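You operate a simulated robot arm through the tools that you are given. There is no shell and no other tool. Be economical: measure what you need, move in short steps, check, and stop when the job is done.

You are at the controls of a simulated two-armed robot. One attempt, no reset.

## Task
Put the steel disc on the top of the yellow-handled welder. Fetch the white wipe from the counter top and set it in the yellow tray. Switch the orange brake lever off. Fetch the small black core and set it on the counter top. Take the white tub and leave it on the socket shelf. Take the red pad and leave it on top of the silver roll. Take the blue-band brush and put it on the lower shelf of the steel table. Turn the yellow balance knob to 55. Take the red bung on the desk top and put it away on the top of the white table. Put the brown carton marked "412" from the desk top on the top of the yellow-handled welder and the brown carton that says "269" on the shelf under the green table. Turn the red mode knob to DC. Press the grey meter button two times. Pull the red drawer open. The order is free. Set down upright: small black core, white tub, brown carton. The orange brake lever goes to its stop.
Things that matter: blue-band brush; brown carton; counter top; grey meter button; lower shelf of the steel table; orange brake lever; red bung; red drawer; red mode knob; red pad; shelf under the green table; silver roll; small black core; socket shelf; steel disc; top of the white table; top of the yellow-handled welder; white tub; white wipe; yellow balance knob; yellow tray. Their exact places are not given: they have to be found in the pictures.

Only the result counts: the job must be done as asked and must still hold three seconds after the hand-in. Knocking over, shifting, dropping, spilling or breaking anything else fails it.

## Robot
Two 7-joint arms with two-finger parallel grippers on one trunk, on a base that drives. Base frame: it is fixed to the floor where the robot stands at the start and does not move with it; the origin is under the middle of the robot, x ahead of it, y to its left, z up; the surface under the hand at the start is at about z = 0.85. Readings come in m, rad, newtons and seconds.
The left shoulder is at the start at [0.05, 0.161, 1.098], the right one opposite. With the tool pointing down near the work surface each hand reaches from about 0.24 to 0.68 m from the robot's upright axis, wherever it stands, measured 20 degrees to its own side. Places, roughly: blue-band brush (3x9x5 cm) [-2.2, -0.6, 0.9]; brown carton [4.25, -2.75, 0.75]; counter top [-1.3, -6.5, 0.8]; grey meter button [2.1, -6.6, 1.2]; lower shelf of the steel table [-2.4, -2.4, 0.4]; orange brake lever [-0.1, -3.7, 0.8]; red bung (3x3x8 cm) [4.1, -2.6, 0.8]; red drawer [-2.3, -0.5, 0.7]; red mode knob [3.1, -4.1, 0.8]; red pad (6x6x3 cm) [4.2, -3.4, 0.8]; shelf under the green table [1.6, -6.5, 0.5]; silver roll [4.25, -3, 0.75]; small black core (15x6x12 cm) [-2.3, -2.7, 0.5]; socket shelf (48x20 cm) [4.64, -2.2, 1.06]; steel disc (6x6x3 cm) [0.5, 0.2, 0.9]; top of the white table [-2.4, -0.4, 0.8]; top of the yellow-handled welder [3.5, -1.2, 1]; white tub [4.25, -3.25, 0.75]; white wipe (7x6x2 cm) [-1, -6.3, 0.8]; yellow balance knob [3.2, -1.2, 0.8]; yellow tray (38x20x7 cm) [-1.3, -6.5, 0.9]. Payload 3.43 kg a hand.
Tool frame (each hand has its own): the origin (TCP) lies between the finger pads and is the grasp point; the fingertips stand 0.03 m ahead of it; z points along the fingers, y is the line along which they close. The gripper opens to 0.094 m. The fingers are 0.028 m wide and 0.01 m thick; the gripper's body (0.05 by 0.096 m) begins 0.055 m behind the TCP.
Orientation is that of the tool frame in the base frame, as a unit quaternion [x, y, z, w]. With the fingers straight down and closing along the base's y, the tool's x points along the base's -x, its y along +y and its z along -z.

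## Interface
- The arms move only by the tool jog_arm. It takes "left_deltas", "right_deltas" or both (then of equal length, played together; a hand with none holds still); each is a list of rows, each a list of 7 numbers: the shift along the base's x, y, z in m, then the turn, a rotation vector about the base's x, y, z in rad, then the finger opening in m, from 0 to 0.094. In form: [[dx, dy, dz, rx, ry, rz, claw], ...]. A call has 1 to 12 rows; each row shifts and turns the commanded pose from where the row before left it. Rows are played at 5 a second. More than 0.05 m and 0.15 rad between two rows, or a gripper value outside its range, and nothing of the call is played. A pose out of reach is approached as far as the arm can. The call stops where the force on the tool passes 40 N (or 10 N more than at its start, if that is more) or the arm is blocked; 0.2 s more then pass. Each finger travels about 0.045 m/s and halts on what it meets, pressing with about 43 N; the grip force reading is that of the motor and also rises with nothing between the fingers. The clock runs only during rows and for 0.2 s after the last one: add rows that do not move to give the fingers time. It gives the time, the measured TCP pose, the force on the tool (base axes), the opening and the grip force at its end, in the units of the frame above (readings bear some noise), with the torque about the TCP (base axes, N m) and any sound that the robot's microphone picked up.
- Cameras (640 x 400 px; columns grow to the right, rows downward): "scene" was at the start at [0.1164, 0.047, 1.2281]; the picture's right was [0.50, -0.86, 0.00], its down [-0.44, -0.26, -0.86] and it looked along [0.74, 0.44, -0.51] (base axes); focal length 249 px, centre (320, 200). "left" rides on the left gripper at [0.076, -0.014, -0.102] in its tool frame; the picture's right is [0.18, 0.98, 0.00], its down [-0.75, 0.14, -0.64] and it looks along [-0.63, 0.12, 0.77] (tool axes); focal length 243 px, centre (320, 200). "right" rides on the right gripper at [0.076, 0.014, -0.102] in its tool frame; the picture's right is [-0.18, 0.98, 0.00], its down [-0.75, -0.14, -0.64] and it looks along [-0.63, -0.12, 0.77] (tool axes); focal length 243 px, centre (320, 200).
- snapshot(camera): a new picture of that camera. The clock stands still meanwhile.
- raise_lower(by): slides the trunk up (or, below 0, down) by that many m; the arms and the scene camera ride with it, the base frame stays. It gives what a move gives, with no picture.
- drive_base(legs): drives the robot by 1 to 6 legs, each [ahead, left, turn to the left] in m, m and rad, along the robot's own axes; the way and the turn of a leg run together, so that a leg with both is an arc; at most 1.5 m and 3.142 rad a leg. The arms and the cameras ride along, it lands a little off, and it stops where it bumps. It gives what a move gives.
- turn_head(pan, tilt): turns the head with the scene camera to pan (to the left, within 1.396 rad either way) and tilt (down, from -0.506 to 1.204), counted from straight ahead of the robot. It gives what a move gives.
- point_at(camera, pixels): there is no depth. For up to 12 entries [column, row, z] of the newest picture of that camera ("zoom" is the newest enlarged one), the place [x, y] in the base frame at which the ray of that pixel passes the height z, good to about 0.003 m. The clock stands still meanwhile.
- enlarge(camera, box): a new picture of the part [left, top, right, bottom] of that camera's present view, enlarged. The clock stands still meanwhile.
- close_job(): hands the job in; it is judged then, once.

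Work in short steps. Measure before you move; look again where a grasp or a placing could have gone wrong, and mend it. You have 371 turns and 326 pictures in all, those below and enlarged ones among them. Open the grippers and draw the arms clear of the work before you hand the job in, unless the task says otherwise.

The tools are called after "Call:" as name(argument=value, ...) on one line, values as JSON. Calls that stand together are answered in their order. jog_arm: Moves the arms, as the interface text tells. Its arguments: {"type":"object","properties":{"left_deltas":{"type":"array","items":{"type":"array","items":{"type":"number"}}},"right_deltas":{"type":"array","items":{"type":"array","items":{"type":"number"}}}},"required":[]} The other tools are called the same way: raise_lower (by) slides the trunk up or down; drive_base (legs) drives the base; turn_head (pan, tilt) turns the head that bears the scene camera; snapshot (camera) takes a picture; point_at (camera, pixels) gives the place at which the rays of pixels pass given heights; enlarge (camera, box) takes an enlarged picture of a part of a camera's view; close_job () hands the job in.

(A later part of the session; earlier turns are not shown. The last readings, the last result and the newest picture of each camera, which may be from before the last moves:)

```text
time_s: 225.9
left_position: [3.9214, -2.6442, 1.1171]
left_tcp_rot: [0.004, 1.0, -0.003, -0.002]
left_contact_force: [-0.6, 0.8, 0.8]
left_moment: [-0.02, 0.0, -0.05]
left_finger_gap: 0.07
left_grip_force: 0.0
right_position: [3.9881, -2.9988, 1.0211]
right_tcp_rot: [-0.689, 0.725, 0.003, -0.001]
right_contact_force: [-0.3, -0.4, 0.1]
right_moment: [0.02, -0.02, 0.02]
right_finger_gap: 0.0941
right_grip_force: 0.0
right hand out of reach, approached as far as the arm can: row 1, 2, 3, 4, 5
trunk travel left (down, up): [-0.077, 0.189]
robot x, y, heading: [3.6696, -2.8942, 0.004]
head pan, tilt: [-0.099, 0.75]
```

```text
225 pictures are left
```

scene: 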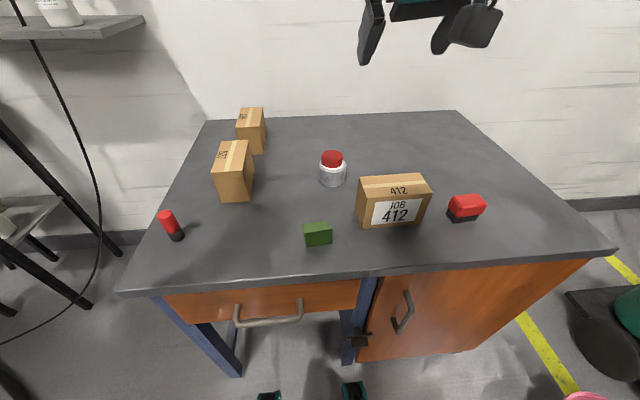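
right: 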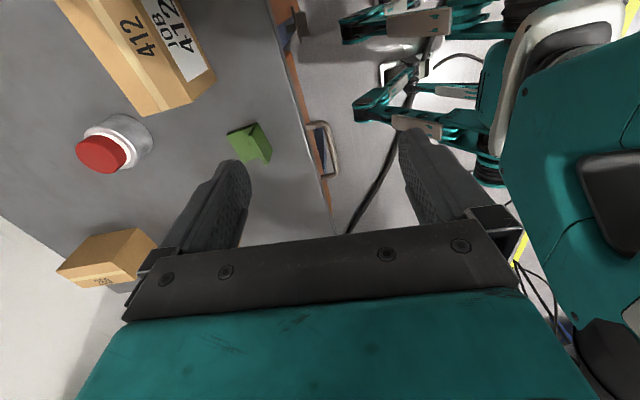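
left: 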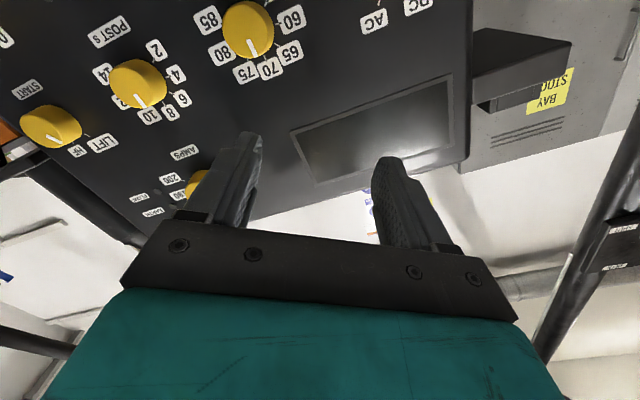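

Yaw 90° costs too much reach. Instead I'll use the left hand with the robot turned about -0.9 rad. First I bring the right hand back to normal yaw and in.

Call:
jog_arm(right_deltas=[[-0.01, -0.01, 0.01, 0, 0, -0.14, 0.07], [-0.01, -0.01, 0.01, 0, 0, -0.14, 0.07], [-0.01, -0.01, 0.01, 0, 0, -0.14, 0.07], [-0.01, -0.01, 0.01, 0, 0, -0.14, 0.07], [-0.01, -0.01, 0.01, 0, 0, -0.14, 0.07], [0, -0.01, 0.01, 0, 0, -0.14, 0.07], [0, -0.01, 0.01, 0, 0, -0.14, 0.07], [0, -0.01, 0.01, 0, 0, -0.14, 0.07], [0, -0.01, 0.01, 0, 0, -0.14, 0.07], [0, 0, 0, 0, 0, -0.12, 0.07], [0, 0, 0, 0, 0, 0, 0.07]])

Call:
drive_base(legs=[[-0.05, 0.08, 0], [0, 0, -0.9]])

Call:
turn_head(pan=0.5, tilt=0.75)

Call:
snapshot(camera="scene")

```text
time_s: 228.3
left_position: [3.9218, -2.6449, 1.1182]
left_tcp_rot: [0.004, 1.0, -0.002, -0.001]
left_contact_force: [-0.3, -0.2, 0.5]
left_moment: [0.02, -0.02, -0.01]
left_finger_gap: 0.0702
left_grip_force: 0.1
right_position: [3.9406, -3.0917, 1.1098]
right_tcp_rot: [-0.07, 0.998, 0.003, 0.001]
right_contact_force: [-0.3, -0.1, -0.2]
right_moment: [-0.01, 0.03, 0.02]
right_finger_gap: 0.0705
right_grip_force: 0.1
trunk travel left (down, up): [-0.077, 0.189]
robot x, y, heading: [3.6745, -2.8961, 0.001]
head pan, tilt: [-0.099, 0.75]
```

```text
time_s: 232.0
left_position: [3.9726, -2.8555, 1.1173]
left_tcp_rot: [0.44, 0.898, -0.002, -0.002]
left_contact_force: [-0.5, 0.0, -0.6]
left_moment: [0.0, 0.0, -0.03]
left_finger_gap: 0.07
left_grip_force: 0.2
right_position: [3.6344, -3.1469, 1.111]
right_tcp_rot: [0.371, 0.929, 0.001, 0.002]
right_contact_force: [0.7, 0.5, 0.4]
right_moment: [0.0, -0.02, -0.04]
right_finger_gap: 0.0699
right_grip_force: 0.0
trunk travel left (down, up): [-0.077, 0.189]
robot x, y, heading: [3.6215, -2.8127, -0.896]
head pan, tilt: [-0.099, 0.75]
```

```text
time_s: 233.0
left_position: [3.9716, -2.8542, 1.1171]
left_tcp_rot: [0.439, 0.898, -0.002, -0.001]
left_contact_force: [-0.3, -0.4, -0.9]
left_moment: [-0.04, 0.0, 0.0]
left_finger_gap: 0.0702
left_grip_force: 0.0
right_position: [3.6342, -3.1456, 1.1107]
right_tcp_rot: [0.372, 0.928, 0.002, 0.001]
right_contact_force: [0.3, 0.6, -0.2]
right_moment: [0.02, -0.01, -0.01]
right_finger_gap: 0.0699
right_grip_force: 0.1
trunk travel left (down, up): [-0.077, 0.189]
robot x, y, heading: [3.6217, -2.8122, -0.898]
head pan, tilt: [0.499, 0.75]
```

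```text
224 pictures are left
```

scene: 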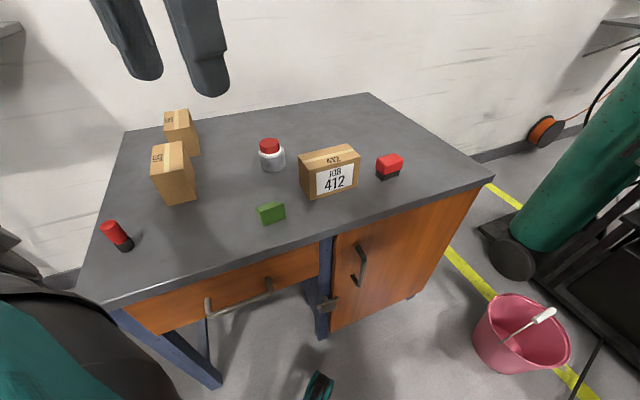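

I close in a bit and yaw the left hand by -0.67, moving it above the carton centre (4.162,-3.087).

Call:
drive_base(legs=[[0.05, 0.03, 0]])

Call:
jog_arm(left_deltas=[[0.025, -0.035, 0, 0, 0, -0.134, 0.094], [0.025, -0.035, 0, 0, 0, -0.134, 0.094], [0.025, -0.035, 0, 0, 0, -0.134, 0.094], [0.025, -0.035, 0, 0, 0, -0.134, 0.094], [0.025, -0.035, -0.02, 0, 0, -0.134, 0.094], [0.01, -0.03, -0.03, 0, 0, 0, 0.094], [0, 0, -0.04, 0, 0, 0, 0.094], [0, 0, 0, 0, 0, 0, 0.094]])

Call:
snapshot(camera="left")

```text
time_s: 234.0
left_position: [4.0277, -2.8763, 1.1183]
left_tcp_rot: [0.441, 0.898, -0.001, -0.002]
left_contact_force: [-0.5, -0.1, 0.5]
left_moment: [0.03, 0.0, 0.01]
left_finger_gap: 0.0702
left_grip_force: 0.1
right_position: [3.689, -3.167, 1.1115]
right_tcp_rot: [0.371, 0.929, 0.001, 0.001]
right_contact_force: [-1.0, -1.0, 0.1]
right_moment: [0.0, -0.04, -0.01]
right_finger_gap: 0.07
right_grip_force: 0.0
trunk travel left (down, up): [-0.077, 0.189]
robot x, y, heading: [3.6796, -2.8307, -0.898]
head pan, tilt: [0.499, 0.75]
```

```text
time_s: 235.8
left_position: [4.1623, -3.0814, 1.0289]
left_tcp_rot: [0.711, 0.703, 0.0, -0.002]
left_contact_force: [-0.5, 0.6, 0.7]
left_moment: [0.01, 0.01, -0.02]
left_finger_gap: 0.094
left_grip_force: 0.0
right_position: [3.6889, -3.1674, 1.1109]
right_tcp_rot: [0.371, 0.928, 0.001, 0.001]
right_contact_force: [-0.5, 0.2, 0.1]
right_moment: [0.01, 0.02, 0.05]
right_finger_gap: 0.0701
right_grip_force: 0.0
trunk travel left (down, up): [-0.077, 0.189]
robot x, y, heading: [3.675, -2.8313, -0.899]
head pan, tilt: [0.499, 0.75]
```

```text
223 pictures are left
```

left: 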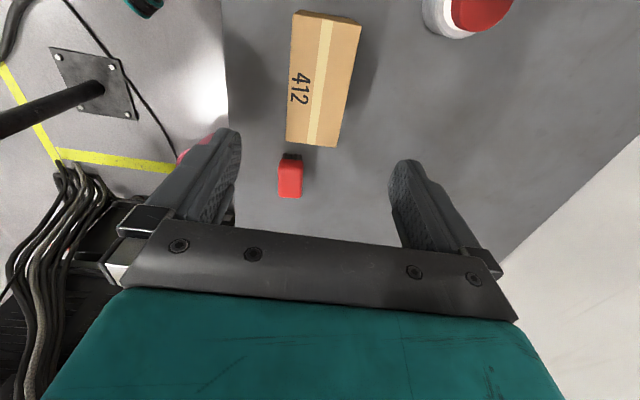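

Call:
point_at(camera="left", pixels=[[294, 13, 0.845], [361, 24, 0.845], [287, 140, 0.845], [338, 146, 0.845]])

```text
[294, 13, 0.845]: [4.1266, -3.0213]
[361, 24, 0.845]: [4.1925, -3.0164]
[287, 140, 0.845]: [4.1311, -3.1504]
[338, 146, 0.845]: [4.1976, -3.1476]
```

Carton centre (4.162,-3.084): aligned. Descend to z≈0.805 and close.

Call:
jog_arm(left_deltas=[[0, -0.003, -0.045, 0, 0, 0, 0.094], [0, 0, -0.045, 0, 0, 0, 0.094], [0, 0, -0.045, 0, 0, 0, 0.094], [0, 0, -0.045, 0, 0, 0, 0.094], [0, 0, -0.043, 0, 0, 0, 0.094], [0, 0, 0, 0, 0, 0, 0.08], [0, 0, 0, 0, 0, 0, 0.05], [0, 0, 0, 0, 0, 0, 0.05], [0, 0, 0, 0, 0, 0, 0.05], [0, 0, 0, 0, 0, 0, 0.05]])

Call:
snapshot(camera="left")

```text
time_s: 238.0
left_position: [4.161, -3.0828, 0.8062]
left_tcp_rot: [0.712, 0.702, -0.001, -0.002]
left_contact_force: [-2.0, -0.2, -0.3]
left_moment: [-0.19, -0.06, -0.07]
left_finger_gap: 0.0707
left_grip_force: 43.1
right_position: [3.6879, -3.1681, 1.1109]
right_tcp_rot: [0.372, 0.928, 0.001, 0.002]
right_contact_force: [0.2, -0.7, -0.3]
right_moment: [0.0, 0.01, -0.03]
right_finger_gap: 0.0701
right_grip_force: 0.0
trunk travel left (down, up): [-0.077, 0.189]
robot x, y, heading: [3.6772, -2.8361, -0.898]
head pan, tilt: [0.499, 0.75]
```

```text
222 pictures are left
```

left: 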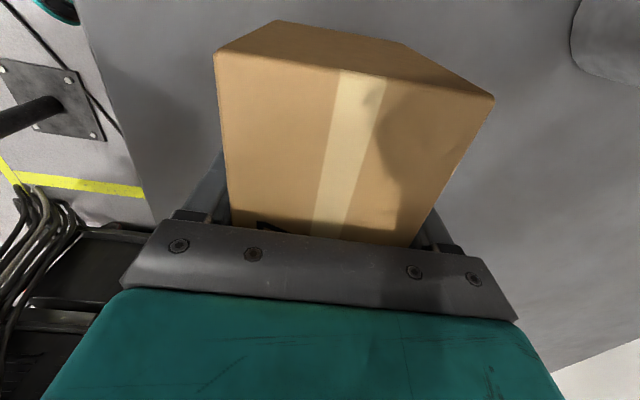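

Gripped (0.071). Lift and draw it in, then back away from the desk.

Call:
jog_arm(left_deltas=[[0, 0, 0.04, 0, 0, 0, 0.05], [0, 0, 0.045, 0, 0, 0, 0.05], [0, 0, 0.045, 0, 0, 0, 0.05], [0, 0, 0.045, 0, 0, 0, 0.05], [-0.03, 0.03, 0.02, 0, 0, 0, 0.05], [-0.03, 0.03, 0.02, 0, 0, 0, 0.05], [-0.03, 0.03, 0.02, 0, 0, 0, 0.05], [0, 0, 0, 0, 0, 0, 0.05]])

Call:
raise_lower(by=0.1)

Call:
drive_base(legs=[[-0.1, -0.15, 0], [0, 0, 0.9], [-0.6, 0.1, 0]])

Call:
snapshot(camera="left")

```text
time_s: 239.8
left_position: [4.0708, -2.9951, 1.042]
left_tcp_rot: [0.711, 0.704, -0.002, -0.003]
left_contact_force: [0.5, 0.6, -3.8]
left_moment: [-0.04, -0.02, 0.0]
left_finger_gap: 0.0707
left_grip_force: 43.0
right_position: [3.6872, -3.1681, 1.1113]
right_tcp_rot: [0.371, 0.929, 0.001, 0.002]
right_contact_force: [0.6, 0.6, -0.2]
right_moment: [0.01, -0.01, -0.01]
right_finger_gap: 0.07
right_grip_force: 0.1
trunk travel left (down, up): [-0.077, 0.189]
robot x, y, heading: [3.6734, -2.8339, -0.898]
head pan, tilt: [0.499, 0.75]
```

```text
time_s: 241.1
left_position: [4.0722, -2.9951, 1.1424]
left_tcp_rot: [0.712, 0.702, -0.001, -0.003]
left_contact_force: [0.1, -0.5, -4.4]
left_moment: [0.01, 0.0, 0.01]
left_finger_gap: 0.0705
left_grip_force: 42.4
right_position: [3.6884, -3.1671, 1.2124]
right_tcp_rot: [0.372, 0.928, 0.002, 0.001]
right_contact_force: [0.5, 0.1, 0.1]
right_moment: [-0.03, -0.02, 0.04]
right_finger_gap: 0.0698
right_grip_force: 0.0
trunk travel left (down, up): [-0.177, 0.089]
robot x, y, heading: [3.6807, -2.8311, -0.898]
head pan, tilt: [0.499, 0.75]
```

```text
time_s: 248.4
left_position: [3.277, -2.5388, 1.1425]
left_tcp_rot: [0.333, 0.943, -0.003, -0.002]
left_contact_force: [0.5, -0.2, -4.2]
left_moment: [-0.02, 0.01, 0.0]
left_finger_gap: 0.0704
left_grip_force: 43.4
right_position: [3.1749, -2.9457, 1.2114]
right_tcp_rot: [-0.07, 0.998, 0.002, 0.001]
right_contact_force: [0.5, 0.6, -0.9]
right_moment: [0.0, 0.01, 0.0]
right_finger_gap: 0.07
right_grip_force: 0.2
trunk travel left (down, up): [-0.177, 0.089]
robot x, y, heading: [2.905, -2.7474, 0.0]
head pan, tilt: [0.499, 0.75]
```

```text
221 pictures are left
```

left: 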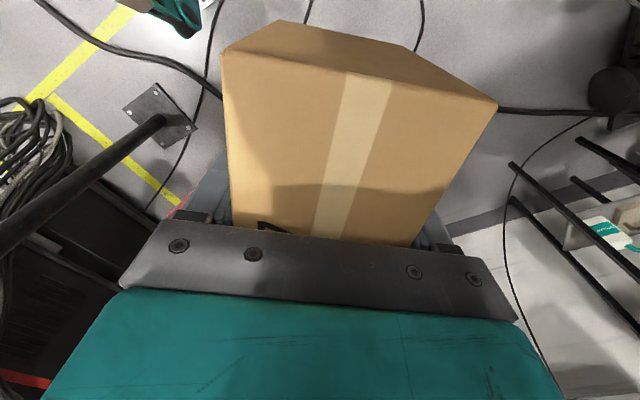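

Carton is firm. Drive to the welder front via x≈2.55.

Call:
drive_base(legs=[[-0.35, 0.45, 0], [0, 0.9, 0]])

Call:
turn_head(pan=0.1, tilt=0.6)

Call:
snapshot(camera="scene")

```text
time_s: 260.6
left_position: [2.9257, -1.199, 1.1415]
left_tcp_rot: [0.337, 0.941, -0.003, -0.001]
left_contact_force: [-0.8, 0.4, -4.7]
left_moment: [0.0, 0.02, 0.0]
left_finger_gap: 0.0701
left_grip_force: 43.6
right_position: [2.8201, -1.6044, 1.211]
right_tcp_rot: [-0.066, 0.998, 0.002, 0.001]
right_contact_force: [1.4, 0.0, -0.7]
right_moment: [0.03, 0.03, 0.01]
right_finger_gap: 0.0698
right_grip_force: 0.1
trunk travel left (down, up): [-0.177, 0.089]
robot x, y, heading: [2.5539, -1.4031, -0.002]
head pan, tilt: [0.499, 0.75]
```

```text
time_s: 261.5
left_position: [2.9245, -1.1983, 1.1416]
left_tcp_rot: [0.336, 0.942, -0.003, -0.002]
left_contact_force: [1.2, 0.3, -4.1]
left_moment: [0.02, 0.02, 0.01]
left_finger_gap: 0.0703
left_grip_force: 43.1
right_position: [2.82, -1.6064, 1.2106]
right_tcp_rot: [-0.066, 0.998, 0.001, 0.0]
right_contact_force: [0.3, 0.1, 0.0]
right_moment: [-0.02, 0.0, 0.01]
right_finger_gap: 0.0701
right_grip_force: 0.0
trunk travel left (down, up): [-0.177, 0.089]
robot x, y, heading: [2.5557, -1.4049, -0.005]
head pan, tilt: [0.099, 0.6]
```

```text
220 pictures are left
```

scene: 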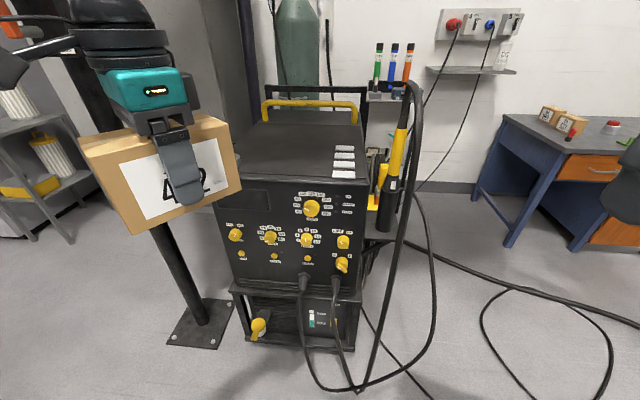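

Placing plan: robot at (2.78,-1.19) heading -0.5 so that the carton sits with its long side mostly along the welder's front. Drive there.

Call:
drive_base(legs=[[0, 0.2, 0], [0, 0, -0.5], [0.18, 0.11, 0]])

Call:
turn_head(pan=0.4, tilt=0.7)

Call:
snapshot(camera="scene")

Call:
snapshot(camera="left")

```text
time_s: 266.6
left_position: [3.1888, -1.195, 1.1405]
left_tcp_rot: [0.565, 0.825, -0.002, -0.002]
left_contact_force: [0.2, 0.5, -5.1]
left_moment: [0.0, 0.01, 0.01]
left_finger_gap: 0.0704
left_grip_force: 43.0
right_position: [2.8985, -1.4971, 1.2113]
right_tcp_rot: [0.189, 0.982, 0.001, 0.001]
right_contact_force: [0.2, 0.6, -0.4]
right_moment: [0.0, 0.03, 0.01]
right_finger_gap: 0.0699
right_grip_force: 0.1
trunk travel left (down, up): [-0.177, 0.089]
robot x, y, heading: [2.7624, -1.1885, -0.519]
head pan, tilt: [0.099, 0.6]
```

```text
time_s: 267.4
left_position: [3.188, -1.1952, 1.1416]
left_tcp_rot: [0.565, 0.825, -0.002, -0.002]
left_contact_force: [0.1, -0.1, -4.2]
left_moment: [0.02, 0.0, 0.0]
left_finger_gap: 0.0702
left_grip_force: 43.1
right_position: [2.897, -1.4962, 1.2102]
right_tcp_rot: [0.189, 0.982, 0.001, 0.001]
right_contact_force: [0.5, -0.1, -0.5]
right_moment: [0.02, 0.01, -0.01]
right_finger_gap: 0.0701
right_grip_force: 0.0
trunk travel left (down, up): [-0.177, 0.089]
robot x, y, heading: [2.7624, -1.1936, -0.513]
head pan, tilt: [0.4, 0.7]
```

```text
219 pictures are left
```

scene: 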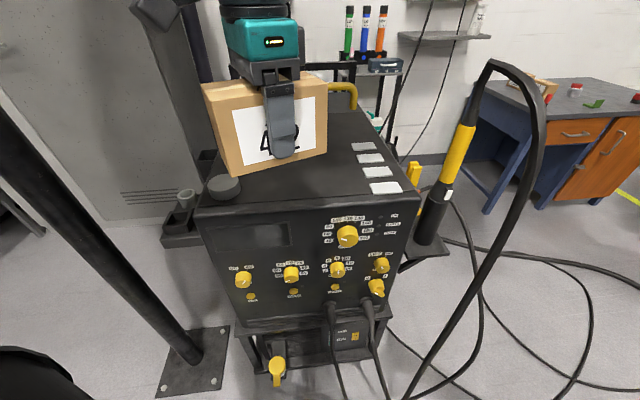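

```text
218 pictures are left
```

left: 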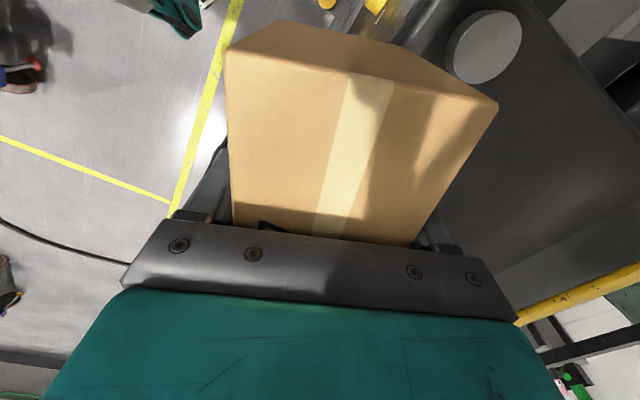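

Move the carton over (3.315,-1.275), then down.

Call:
jog_arm(left_deltas=[[0.035, -0.022, 0, 0, 0, 0, 0.05], [0.035, -0.022, 0, 0, 0, 0, 0.05], [0.035, -0.022, -0.01, 0, 0, 0, 0.05], [0.022, -0.014, -0.03, 0, 0, 0, 0.05], [0, 0, -0.03, 0, 0, 0, 0.05], [0, 0, -0.03, 0, 0, 0, 0.05], [0, 0, 0, 0, 0, 0, 0.05]])

Call:
snapshot(camera="scene")

Call:
snapshot(camera="left")

```text
time_s: 269.0
left_position: [3.3158, -1.2756, 1.0408]
left_tcp_rot: [0.564, 0.826, -0.001, -0.003]
left_contact_force: [-0.1, 0.1, -3.5]
left_moment: [-0.01, 0.0, 0.0]
left_finger_gap: 0.0702
left_grip_force: 43.3
right_position: [2.8969, -1.4983, 1.211]
right_tcp_rot: [0.189, 0.982, 0.002, 0.001]
right_contact_force: [0.3, 0.1, -0.6]
right_moment: [0.0, 0.02, 0.02]
right_finger_gap: 0.0702
right_grip_force: 0.1
trunk travel left (down, up): [-0.177, 0.089]
robot x, y, heading: [2.7626, -1.1924, -0.515]
head pan, tilt: [0.4, 0.7]
```

```text
217 pictures are left
```

scene: 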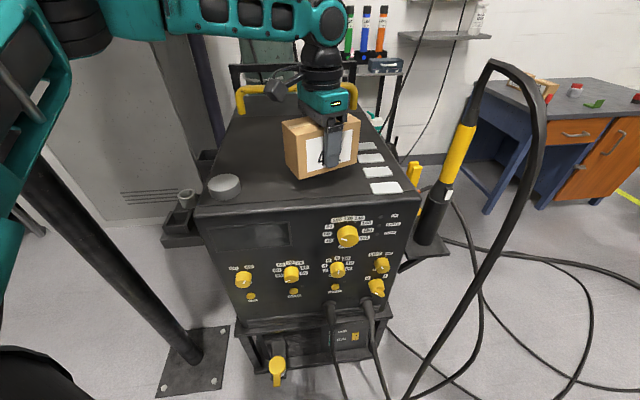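

```text
216 pictures are left
```

left: 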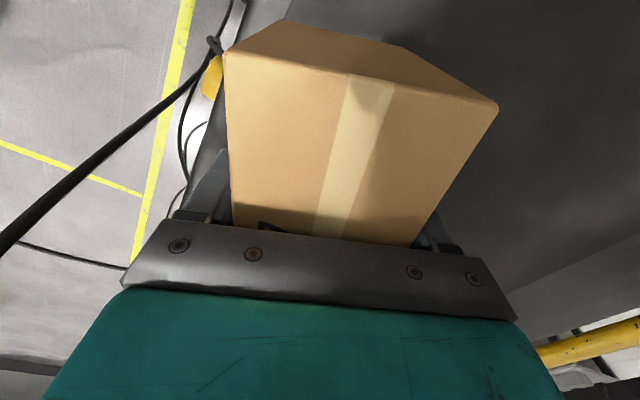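

Well over the top, with reach to spare. Nudge 2 cm further and lower to contact.

Call:
jog_arm(left_deltas=[[0.015, 0, -0.015, 0, 0, 0, 0.05], [0.01, 0, -0.012, 0, 0, 0, 0.05], [0, 0, -0.006, 0, 0, 0, 0.05], [0, 0, -0.005, 0, 0, 0, 0.05], [0, 0, -0.004, 0, 0, 0, 0.05], [0, 0, -0.003, 0, 0, 0, 0.05], [0, 0, 0, 0, 0, 0, 0.05]])

Call:
enlarge(camera="scene", box=[190, 70, 430, 220])

```text
time_s: 270.6
left_position: [3.3371, -1.2677, 0.9986]
left_tcp_rot: [0.565, 0.825, -0.001, -0.001]
left_contact_force: [0.5, -0.7, -0.2]
left_moment: [0.41, -0.09, -0.05]
left_finger_gap: 0.0705
left_grip_force: 43.7
left hand out of reach, approached as far as the arm can: row 2, 5
right_position: [2.8955, -1.4982, 1.2112]
right_tcp_rot: [0.19, 0.982, 0.002, 0.001]
right_contact_force: [-0.5, 0.4, 1.0]
right_moment: [-0.03, 0.02, -0.02]
right_finger_gap: 0.07
right_grip_force: 0.0
trunk travel left (down, up): [-0.177, 0.089]
robot x, y, heading: [2.7658, -1.1954, -0.515]
head pan, tilt: [0.4, 0.7]
```

```text
2.67 times, centred on (310, 145) of scene
```

zoom: 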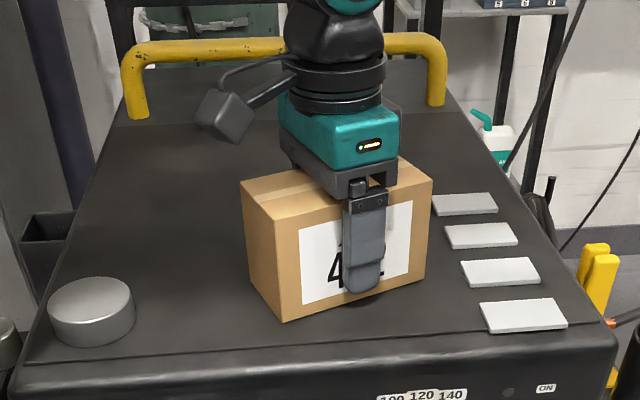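

The weight is coming off (just touching). Lower 2 mm more, then open and rise.

Call:
jog_arm(left_deltas=[[0, 0, -0.002, 0, 0, 0, 0.05], [0, 0, 0, 0, 0, 0, 0.075], [0, 0, 0, 0, 0, 0, 0.094], [0, 0, 0, 0, 0, 0, 0.094], [0, 0, 0, 0, 0, 0, 0.094], [0, 0, 0.03, 0, 0, 0, 0.094], [0, 0, 0.04, 0, 0, 0, 0.094], [0, 0, 0.045, 0, 0, 0, 0.094], [0, 0, 0.03, 0, 0, 0, 0.094], [0, 0, 0, 0, 0, 0, 0.094]])

Call:
snapshot(camera="scene")

```text
time_s: 272.8
left_position: [3.3337, -1.2647, 1.1405]
left_tcp_rot: [0.565, 0.825, -0.002, -0.002]
left_contact_force: [0.4, -0.4, 0.5]
left_moment: [0.01, 0.01, 0.04]
left_finger_gap: 0.094
left_grip_force: 0.0
left hand out of reach, approached as far as the arm can: row 9
right_position: [2.8969, -1.4983, 1.2117]
right_tcp_rot: [0.189, 0.982, 0.001, 0.001]
right_contact_force: [-0.6, -1.0, -0.3]
right_moment: [-0.02, -0.02, -0.01]
right_finger_gap: 0.0699
right_grip_force: 0.0
trunk travel left (down, up): [-0.177, 0.089]
robot x, y, heading: [2.766, -1.1953, -0.516]
head pan, tilt: [0.4, 0.7]
```

```text
214 pictures are left
```

scene: 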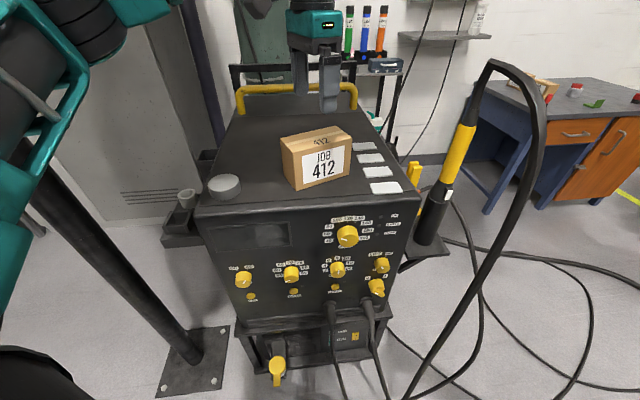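

Carton stands on the welder. I check the BAL knob from here, and retract the left hand.

Call:
enlarge(camera="scene", box=[225, 235, 405, 310])

Call:
jog_arm(left_deltas=[[-0.035, 0.02, 0.01, 0, 0, 0.13, 0.07], [-0.035, 0.02, 0.01, 0, 0, 0.13, 0.07], [-0.035, 0.02, 0.0, 0, 0, 0.13, 0.07], [-0.035, 0.01, 0, 0, 0, 0.13, 0.07], [-0.02, 0.0, 0, 0, 0, 0.13, 0.07], [0, 0, 0, 0, 0, 0, 0.07]])

```text
3.56 times, centred on (315, 272) of scene
```

zoom: 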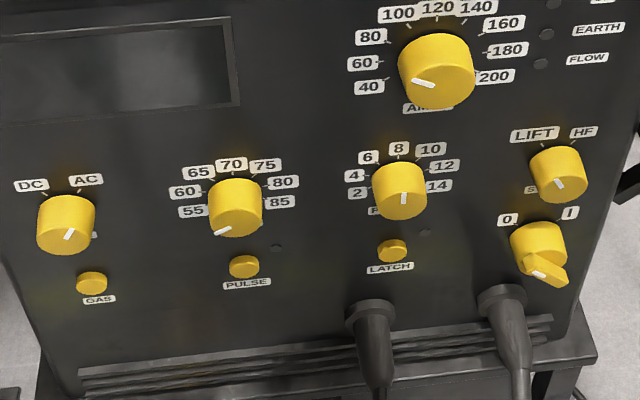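

```text
time_s: 274.2
left_position: [3.173, -1.1932, 1.1585]
left_tcp_rot: [0.27, 0.963, -0.002, -0.001]
left_contact_force: [-0.1, 0.7, 0.3]
left_moment: [-0.01, 0.01, -0.02]
left_finger_gap: 0.0701
left_grip_force: 0.1
right_position: [2.8971, -1.498, 1.2121]
right_tcp_rot: [0.189, 0.982, 0.002, 0.0]
right_contact_force: [-0.7, 0.7, 0.1]
right_moment: [0.02, -0.03, -0.02]
right_finger_gap: 0.07
right_grip_force: 0.1
trunk travel left (down, up): [-0.177, 0.089]
robot x, y, heading: [2.7604, -1.1906, -0.517]
head pan, tilt: [0.4, 0.7]
```

Balance mark points to 55. Next, the mode knob near (3.1,-4.1): drive out and down to y≈-2.9, then look right.

Call:
drive_base(legs=[[-0.18, -0.11, 0], [0, 0, 0.517], [0, -1.45, 0]])

Call:
turn_head(pan=-0.9, tilt=0.4)

Call:
snapshot(camera="scene")

```text
time_s: 290.1
left_position: [2.9164, -2.4888, 1.1608]
left_tcp_rot: [0.018, 1.0, -0.002, -0.001]
left_contact_force: [0.0, 0.0, 0.0]
left_moment: [0.02, -0.04, 0.02]
left_finger_gap: 0.0698
left_grip_force: 0.0
right_position: [2.8258, -2.8898, 1.2127]
right_tcp_rot: [-0.069, 0.998, 0.002, 0.001]
right_contact_force: [0.2, -0.4, 0.5]
right_moment: [0.02, -0.04, -0.01]
right_finger_gap: 0.0698
right_grip_force: 0.0
trunk travel left (down, up): [-0.177, 0.089]
robot x, y, heading: [2.5566, -2.6909, -0.004]
head pan, tilt: [0.4, 0.7]
```

```text
time_s: 291.6
left_position: [2.9174, -2.489, 1.1595]
left_tcp_rot: [0.017, 1.0, -0.003, -0.001]
left_contact_force: [0.3, 0.2, -0.3]
left_moment: [0.02, -0.02, 0.03]
left_finger_gap: 0.0701
left_grip_force: 0.0
right_position: [2.8258, -2.8887, 1.2113]
right_tcp_rot: [-0.068, 0.998, 0.002, 0.001]
right_contact_force: [0.2, 0.0, 0.1]
right_moment: [-0.02, -0.02, -0.02]
right_finger_gap: 0.0699
right_grip_force: 0.0
trunk travel left (down, up): [-0.177, 0.089]
robot x, y, heading: [2.5605, -2.687, -0.005]
head pan, tilt: [-0.901, 0.4]
```

```text
212 pictures are left
```

scene: 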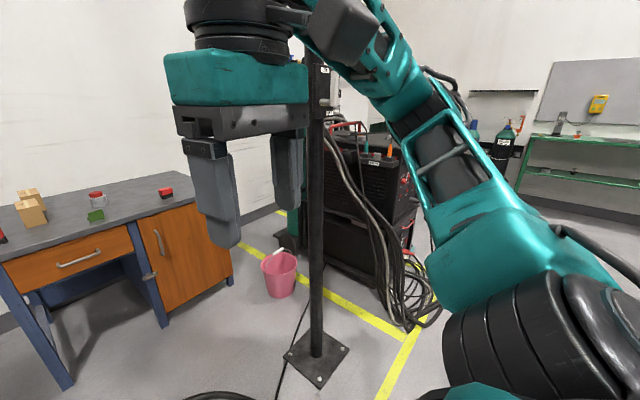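

The second welder is behind the pole. I turn the robot -1.2 rad for a clearer view.

Call:
drive_base(legs=[[0, 0, -1.2]])

Call:
turn_head(pan=0.1, tilt=0.35)

Call:
snapshot(camera="scene")

Call:
turn_head(pan=-0.8, tilt=0.35)

Call:
snapshot(camera="scene")

```text
time_s: 294.9
left_position: [2.8836, -2.9407, 1.1603]
left_tcp_rot: [0.569, 0.823, -0.002, -0.001]
left_contact_force: [-0.4, -0.2, 0.6]
left_moment: [-0.01, -0.01, 0.01]
left_finger_gap: 0.0702
left_grip_force: 0.1
right_position: [2.479, -3.0133, 1.2101]
right_tcp_rot: [0.496, 0.869, 0.001, 0.001]
right_contact_force: [-0.2, -0.8, 0.3]
right_moment: [-0.04, 0.01, -0.03]
right_finger_gap: 0.07
right_grip_force: 0.0
trunk travel left (down, up): [-0.177, 0.089]
robot x, y, heading: [2.5608, -2.6922, -1.174]
head pan, tilt: [-0.901, 0.4]
```

```text
time_s: 296.2
left_position: [2.8826, -2.9423, 1.1602]
left_tcp_rot: [0.568, 0.823, -0.001, -0.002]
left_contact_force: [-0.2, -0.2, 0.5]
left_moment: [0.02, 0.01, 0.0]
left_finger_gap: 0.0699
left_grip_force: 0.1
right_position: [2.4781, -3.0126, 1.2114]
right_tcp_rot: [0.495, 0.869, 0.001, 0.002]
right_contact_force: [0.1, -0.7, -0.3]
right_moment: [0.01, 0.01, 0.02]
right_finger_gap: 0.07
right_grip_force: 0.0
trunk travel left (down, up): [-0.177, 0.089]
robot x, y, heading: [2.5569, -2.6881, -1.171]
head pan, tilt: [0.099, 0.351]
```

```text
211 pictures are left
```

scene: 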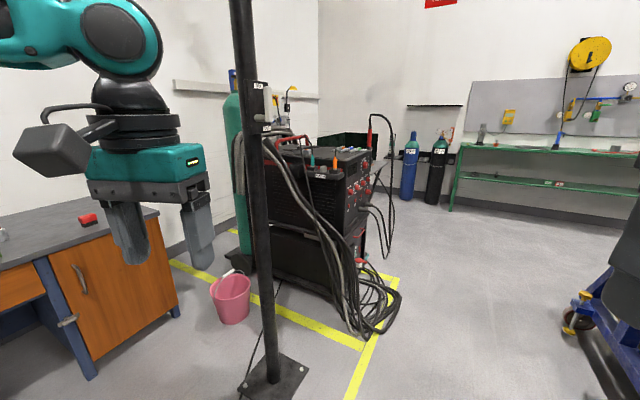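

```text
time_s: 297.4
left_position: [2.8833, -2.9414, 1.1591]
left_tcp_rot: [0.568, 0.823, -0.002, -0.002]
left_contact_force: [-0.4, 0.0, 0.0]
left_moment: [-0.01, 0.0, 0.02]
left_finger_gap: 0.0698
left_grip_force: 0.0
right_position: [2.4781, -3.013, 1.2113]
right_tcp_rot: [0.496, 0.869, 0.001, 0.001]
right_contact_force: [0.1, 0.4, 0.2]
right_moment: [-0.01, 0.0, 0.0]
right_finger_gap: 0.0701
right_grip_force: 0.1
trunk travel left (down, up): [-0.177, 0.089]
robot x, y, heading: [2.5616, -2.6932, -1.176]
head pan, tilt: [-0.799, 0.351]
```

```text
210 pictures are left
```

scene: 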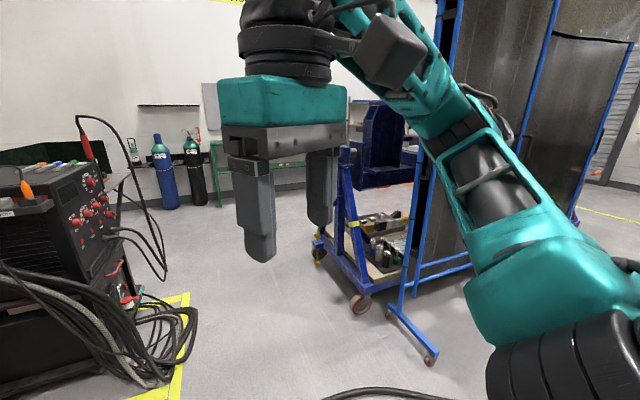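

Call:
point_at(camera="scene", pixels=[[362, 308, 0], [430, 360, 0], [320, 258, 0], [190, 330, 0], [110, 380, 0], [100, 165, 0.95], [75, 225, 0.8], [110, 260, 0.5], [145, 322, 0]])

```text
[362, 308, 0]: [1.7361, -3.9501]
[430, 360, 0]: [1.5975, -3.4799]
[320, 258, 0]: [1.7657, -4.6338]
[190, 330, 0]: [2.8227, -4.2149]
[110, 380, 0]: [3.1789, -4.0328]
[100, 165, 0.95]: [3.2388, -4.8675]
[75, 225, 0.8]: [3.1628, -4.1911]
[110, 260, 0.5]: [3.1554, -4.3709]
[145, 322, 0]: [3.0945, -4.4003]
```

Free lane x 1.75–2.8 there. I turn to heading -0.5 and move to about (2.45,-3.64).

Call:
drive_base(legs=[[0, 0, 0.676], [0.37, -0.88, 0]])

Call:
turn_head(pan=0.15, tilt=0.5)

Call:
snapshot(camera="scene")

```text
time_s: 307.3
left_position: [2.8727, -3.6394, 1.1603]
left_tcp_rot: [0.26, 0.966, -0.002, -0.001]
left_contact_force: [0.8, 0.6, -0.4]
left_moment: [-0.02, -0.02, 0.01]
left_finger_gap: 0.07
left_grip_force: 0.1
right_position: [2.6042, -3.9501, 1.2107]
right_tcp_rot: [0.178, 0.984, 0.001, 0.002]
right_contact_force: [0.6, 0.5, -0.3]
right_moment: [0.0, 0.0, -0.01]
right_finger_gap: 0.0701
right_grip_force: 0.1
trunk travel left (down, up): [-0.177, 0.089]
robot x, y, heading: [2.4658, -3.6478, -0.498]
head pan, tilt: [-0.799, 0.351]
```

```text
time_s: 308.6
left_position: [2.8733, -3.6396, 1.1602]
left_tcp_rot: [0.259, 0.966, -0.003, -0.002]
left_contact_force: [0.6, -0.1, 0.4]
left_moment: [0.01, 0.0, 0.02]
left_finger_gap: 0.0699
left_grip_force: 0.1
right_position: [2.6028, -3.9495, 1.2122]
right_tcp_rot: [0.178, 0.984, 0.0, 0.001]
right_contact_force: [-0.2, 0.4, 0.4]
right_moment: [-0.02, -0.01, 0.0]
right_finger_gap: 0.07
right_grip_force: 0.1
trunk travel left (down, up): [-0.177, 0.089]
robot x, y, heading: [2.4616, -3.6446, -0.492]
head pan, tilt: [0.15, 0.499]
```

```text
209 pictures are left
```

scene: 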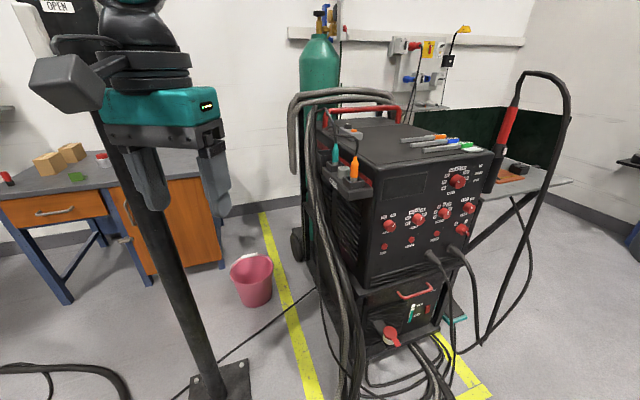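

Call:
enlarge(camera="scene", box=[360, 150, 500, 270])

Call:
point_at(camera="scene", pixels=[[366, 190, 0.95], [496, 160, 0.95], [390, 224, 0.76], [417, 218, 0.76], [443, 212, 0.76], [469, 207, 0.76]])

```text
3.33 times, centred on (430, 210) of scene
```

zoom: 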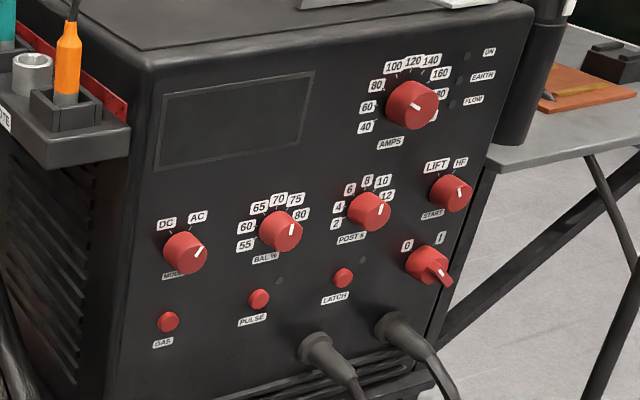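

```text
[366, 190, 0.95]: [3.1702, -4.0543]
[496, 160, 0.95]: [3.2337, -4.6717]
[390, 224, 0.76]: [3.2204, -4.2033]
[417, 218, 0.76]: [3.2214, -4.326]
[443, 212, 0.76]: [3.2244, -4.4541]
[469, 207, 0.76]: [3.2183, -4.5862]
```

Mode knob is the leftmost red one (DC/AC), now at AC. I move to the same relative stance that worked before and lower the trunk.

Call:
drive_base(legs=[[0.17, -0.1, 0]])

Call:
raise_lower(by=-0.13)

Call:
snapshot(camera="scene")

Call:
snapshot(camera="right")

```text
time_s: 310.1
left_position: [2.9766, -3.8049, 1.1594]
left_tcp_rot: [0.259, 0.966, -0.001, -0.001]
left_contact_force: [0.4, -0.6, -0.2]
left_moment: [0.0, -0.03, -0.03]
left_finger_gap: 0.07
left_grip_force: 0.0
right_position: [2.707, -4.1165, 1.2106]
right_tcp_rot: [0.175, 0.984, 0.001, 0.001]
right_contact_force: [0.5, -1.0, 0.4]
right_moment: [0.03, -0.02, 0.01]
right_finger_gap: 0.07
right_grip_force: 0.0
trunk travel left (down, up): [-0.177, 0.089]
robot x, y, heading: [2.565, -3.8152, -0.493]
head pan, tilt: [0.15, 0.499]
```

```text
time_s: 311.7
left_position: [2.9747, -3.805, 1.03]
left_tcp_rot: [0.259, 0.966, -0.003, -0.002]
left_contact_force: [0.4, 0.2, 0.9]
left_moment: [-0.03, 0.04, -0.02]
left_finger_gap: 0.0699
left_grip_force: 0.0
right_position: [2.7072, -4.1157, 1.0814]
right_tcp_rot: [0.175, 0.985, 0.002, 0.003]
right_contact_force: [-0.8, 1.2, -0.1]
right_moment: [0.0, 0.01, 0.0]
right_finger_gap: 0.0701
right_grip_force: 0.0
trunk travel left (down, up): [-0.047, 0.219]
robot x, y, heading: [2.5655, -3.8158, -0.488]
head pan, tilt: [0.15, 0.499]
```

```text
207 pictures are left
```

scene: 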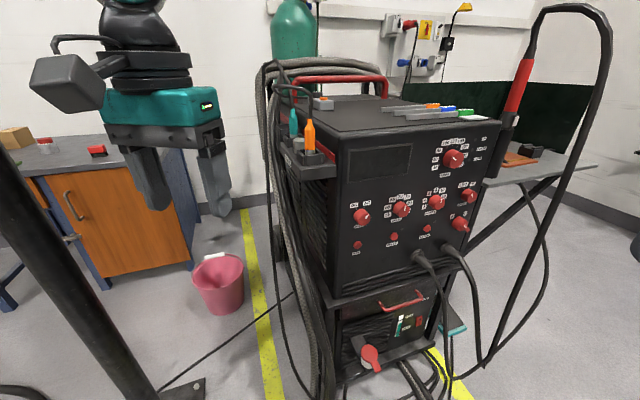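

```text
206 pictures are left
```

right: 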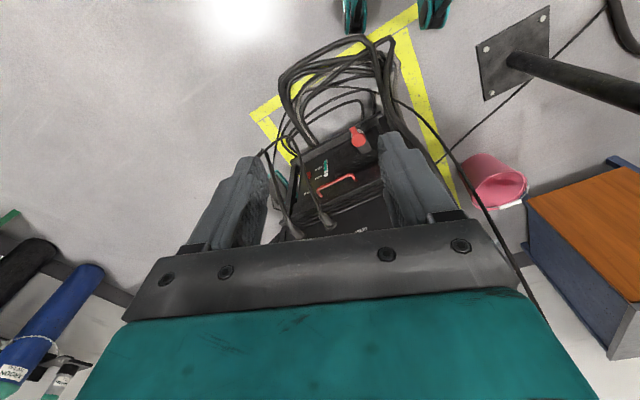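

Call:
point_at(camera="scene", pixels=[[363, 216, 0.74], [363, 216, 0.76], [363, 216, 0.78], [363, 216, 0.8], [403, 208, 0.76], [437, 202, 0.76], [470, 196, 0.76]])

Call:
enlarge(camera="scene", box=[330, 160, 490, 260])

```text
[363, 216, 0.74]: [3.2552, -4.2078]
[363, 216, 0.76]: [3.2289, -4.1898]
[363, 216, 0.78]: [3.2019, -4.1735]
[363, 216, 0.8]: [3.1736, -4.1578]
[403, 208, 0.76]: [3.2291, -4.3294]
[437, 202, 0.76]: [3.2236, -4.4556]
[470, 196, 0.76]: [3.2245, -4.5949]
```

```text
4.00 times, centred on (410, 210) of scene
```

zoom: 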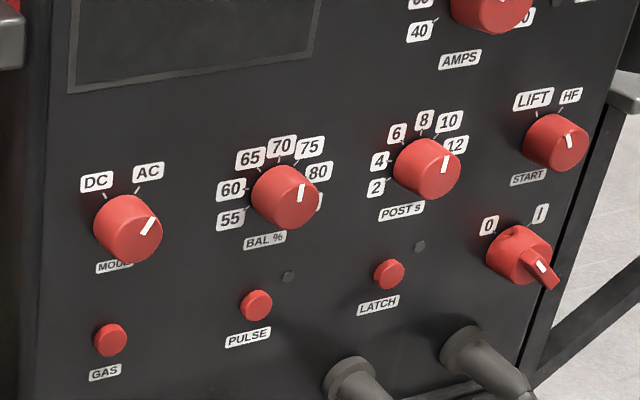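

Knob ≈(3.21,-4.185,0.765). I drive 8 cm ahead and swing the right hand to point forward as before.

Call:
drive_base(legs=[[0.08, 0, 0]])

Call:
jog_arm(right_deltas=[[0.035, 0, 0, 0, 0, 0.117, 0.07], [0.035, 0, -0.02, 0, 0, 0.117, 0.07], [0.035, 0, -0.03, 0, 0, 0.117, 0.07], [0.02, 0, -0.02, 0, -0.1, 0, 0.07], [0.0, -0.005, -0.02, 0, -0.15, 0, 0.07], [0, -0.005, -0.02, 0, -0.15, 0, 0.07], [0, -0.005, -0.02, 0, -0.15, 0, 0.07], [0, -0.005, -0.02, 0, -0.15, 0, 0.07], [0.01, 0, -0.02, 0, -0.15, 0, 0.07], [0.02, 0, -0.0, 0, -0.12, 0, 0.07], [0, 0, 0, 0, 0, 0, 0.07]])

Call:
jog_arm(right_deltas=[[0.02, 0, 0, 0, -0.13, 0, 0.07], [0.02, 0, -0.0, 0, -0.13, 0, 0.07], [0.02, 0, -0.02, 0, -0.13, 0, 0.07], [0.01, 0, -0.03, 0, -0.13, 0, 0.07], [0.01, 0, -0.03, 0, -0.12, 0, 0.07], [0.0, 0, -0.03, 0, -0.11, 0, 0.07], [0, 0, 0, 0, 0, 0, 0.07]])

Call:
snapshot(camera="right")

Call:
snapshot(camera="scene")

```text
time_s: 312.8
left_position: [3.0459, -3.8431, 1.0292]
left_tcp_rot: [0.258, 0.966, -0.002, -0.001]
left_contact_force: [0.1, 0.1, -0.6]
left_moment: [-0.02, 0.02, -0.01]
left_finger_gap: 0.0701
left_grip_force: 0.0
right_position: [2.777, -4.1543, 1.0812]
right_tcp_rot: [0.175, 0.985, 0.002, 0.001]
right_contact_force: [0.2, -0.2, 0.4]
right_moment: [-0.03, 0.01, 0.02]
right_finger_gap: 0.07
right_grip_force: 0.0
trunk travel left (down, up): [-0.047, 0.219]
robot x, y, heading: [2.6349, -3.8499, -0.491]
head pan, tilt: [0.15, 0.499]
```

```text
time_s: 315.2
left_position: [3.0462, -3.841, 1.0293]
left_tcp_rot: [0.258, 0.966, -0.002, -0.002]
left_contact_force: [-0.2, 0.1, -0.3]
left_moment: [0.0, 0.01, 0.02]
left_finger_gap: 0.0701
left_grip_force: 0.1
right_position: [2.9308, -4.173, 0.9101]
right_tcp_rot: [0.0, 0.884, 0.003, 0.468]
right_contact_force: [0.3, -0.3, -0.2]
right_moment: [0.0, 0.02, -0.02]
right_finger_gap: 0.0699
right_grip_force: 0.1
trunk travel left (down, up): [-0.047, 0.219]
robot x, y, heading: [2.6352, -3.8517, -0.49]
head pan, tilt: [0.15, 0.499]
```

```text
time_s: 316.8
left_position: [3.0447, -3.8425, 1.0306]
left_tcp_rot: [0.259, 0.966, -0.003, -0.002]
left_contact_force: [-0.9, 0.0, 0.9]
left_moment: [0.04, 0.02, -0.03]
left_finger_gap: 0.0698
left_grip_force: 0.2
right_position: [3.0107, -4.1922, 0.8058]
right_tcp_rot: [-0.001, 0.651, 0.005, 0.759]
right_contact_force: [-0.1, -0.5, 0.1]
right_moment: [0.01, -0.01, 0.0]
right_finger_gap: 0.0698
right_grip_force: 0.1
right hand out of reach, approached as far as the arm can: row 5, 6
trunk travel left (down, up): [-0.047, 0.219]
robot x, y, heading: [2.638, -3.8533, -0.494]
head pan, tilt: [0.15, 0.499]
```

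```text
204 pictures are left
```

right: 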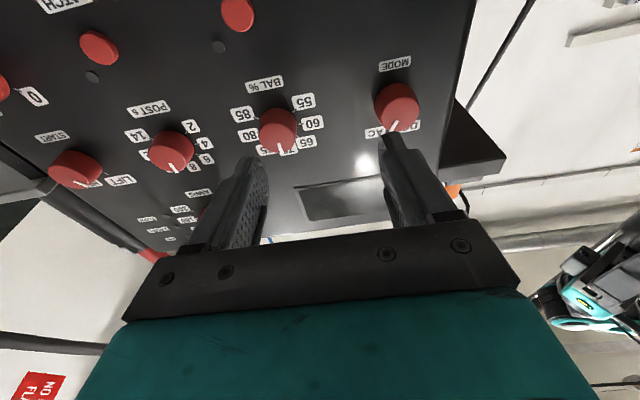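

```text
203 pictures are left
```

scene: 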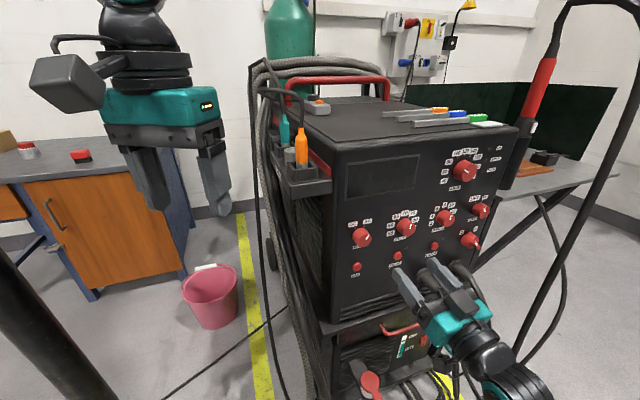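

Call:
point_at(camera="right", pixels=[[397, 106, 0.76], [397, 106, 0.78], [397, 106, 0.8]])

Call:
point_at(camera="scene", pixels=[[361, 238, 0.76], [361, 238, 0.78], [361, 238, 0.8], [361, 238, 0.74]])

```text
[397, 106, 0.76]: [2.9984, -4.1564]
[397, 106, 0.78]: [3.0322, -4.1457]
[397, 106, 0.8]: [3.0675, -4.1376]
```

```text
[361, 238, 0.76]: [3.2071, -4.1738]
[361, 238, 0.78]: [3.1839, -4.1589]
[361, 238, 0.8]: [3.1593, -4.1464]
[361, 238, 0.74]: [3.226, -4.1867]
```

Triangulation gives the knob at (3.122,-4.126,0.831). I check the panel direction with the row of knobs, and fix the hand pitch.

Call:
point_at(camera="scene", pixels=[[361, 238, 0.831], [406, 227, 0.831], [445, 218, 0.831], [481, 211, 0.831]])

Call:
jog_arm(right_deltas=[[0, 0.022, 0.0, 0, 0.08, 0, 0.07], [0, 0.022, 0.012, 0, 0.075, 0, 0.07], [0, 0.022, 0.013, 0, 0, 0, 0.07], [0, 0, 0, 0, 0, 0, 0.07]])

Call:
snapshot(camera="right")

```text
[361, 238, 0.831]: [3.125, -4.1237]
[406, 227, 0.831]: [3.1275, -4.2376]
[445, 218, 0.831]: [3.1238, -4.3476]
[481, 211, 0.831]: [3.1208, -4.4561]
```

```text
time_s: 317.8
left_position: [3.0464, -3.8412, 1.0299]
left_tcp_rot: [0.259, 0.966, -0.002, -0.002]
left_contact_force: [-0.2, 0.2, -0.9]
left_moment: [0.0, 0.04, -0.02]
left_finger_gap: 0.0699
left_grip_force: 0.0
right_position: [3.0062, -4.1719, 0.8386]
right_tcp_rot: [-0.001, 0.709, 0.006, 0.705]
right_contact_force: [0.3, -0.5, 0.0]
right_moment: [0.01, 0.01, 0.02]
right_finger_gap: 0.0699
right_grip_force: 0.2
right hand out of reach, approached as far as the arm can: row 1, 2, 3
trunk travel left (down, up): [-0.047, 0.219]
robot x, y, heading: [2.634, -3.8521, -0.488]
head pan, tilt: [0.15, 0.499]
```

```text
202 pictures are left
```

right: 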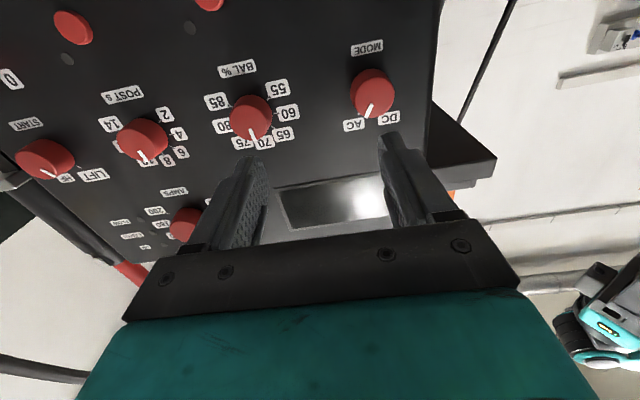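

The arm is too folded; I back the robot 0.1 m and raise the trunk 6 cm, then re-approach.

Call:
drive_base(legs=[[-0.1, 0, 0]])

Call:
raise_lower(by=0.06)

Call:
jog_arm(right_deltas=[[0.04, 0, -0.01, 0, 0, 0, 0.07], [0.04, 0, -0.03, 0, 0, 0, 0.07], [0.03, 0.0, -0.03, 0, 0, 0, 0.07], [0.01, 0, 0, 0, 0, 0, 0.07], [0, 0, 0, 0, 0, 0, 0.07]])

Call:
snapshot(camera="right")

```text
time_s: 318.9
left_position: [2.959, -3.7965, 1.0297]
left_tcp_rot: [0.259, 0.966, -0.002, -0.001]
left_contact_force: [-0.4, -0.1, -1.1]
left_moment: [0.03, 0.01, -0.04]
left_finger_gap: 0.07
left_grip_force: 0.0
right_position: [2.9209, -4.1265, 0.8392]
right_tcp_rot: [-0.004, 0.708, 0.007, 0.706]
right_contact_force: [-0.2, 1.2, 0.9]
right_moment: [0.01, 0.02, 0.03]
right_finger_gap: 0.0702
right_grip_force: 0.1
trunk travel left (down, up): [-0.047, 0.219]
robot x, y, heading: [2.5461, -3.8079, -0.477]
head pan, tilt: [0.15, 0.499]
```

```text
time_s: 319.9
left_position: [2.9602, -3.7963, 1.0883]
left_tcp_rot: [0.258, 0.966, -0.003, -0.002]
left_contact_force: [0.1, 0.1, 0.0]
left_moment: [0.0, -0.03, 0.03]
left_finger_gap: 0.0701
left_grip_force: 0.0
right_position: [2.9206, -4.1256, 0.8998]
right_tcp_rot: [-0.002, 0.709, 0.006, 0.706]
right_contact_force: [-0.6, -0.6, -0.1]
right_moment: [0.01, 0.05, 0.01]
right_finger_gap: 0.0698
right_grip_force: 0.1
trunk travel left (down, up): [-0.107, 0.159]
robot x, y, heading: [2.5518, -3.8037, -0.49]
head pan, tilt: [0.15, 0.499]
```

```text
time_s: 321.1
left_position: [2.959, -3.7963, 1.0897]
left_tcp_rot: [0.259, 0.966, -0.002, -0.001]
left_contact_force: [0.1, 0.1, 0.3]
left_moment: [0.03, -0.02, 0.01]
left_finger_gap: 0.0696
left_grip_force: 0.1
right_position: [3.0417, -4.1392, 0.834]
right_tcp_rot: [-0.004, 0.709, 0.009, 0.706]
right_contact_force: [0.1, 0.3, -0.5]
right_moment: [-0.01, -0.01, 0.01]
right_finger_gap: 0.0702
right_grip_force: 0.1
right hand out of reach, approached as far as the arm can: row 2, 3
trunk travel left (down, up): [-0.107, 0.159]
robot x, y, heading: [2.5515, -3.8014, -0.489]
head pan, tilt: [0.15, 0.499]
```

```text
201 pictures are left
```

right: 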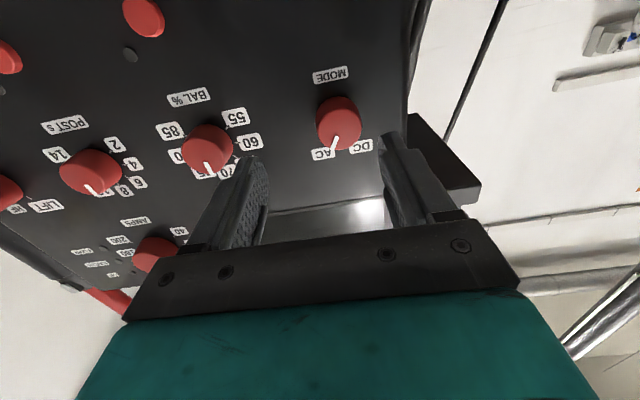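

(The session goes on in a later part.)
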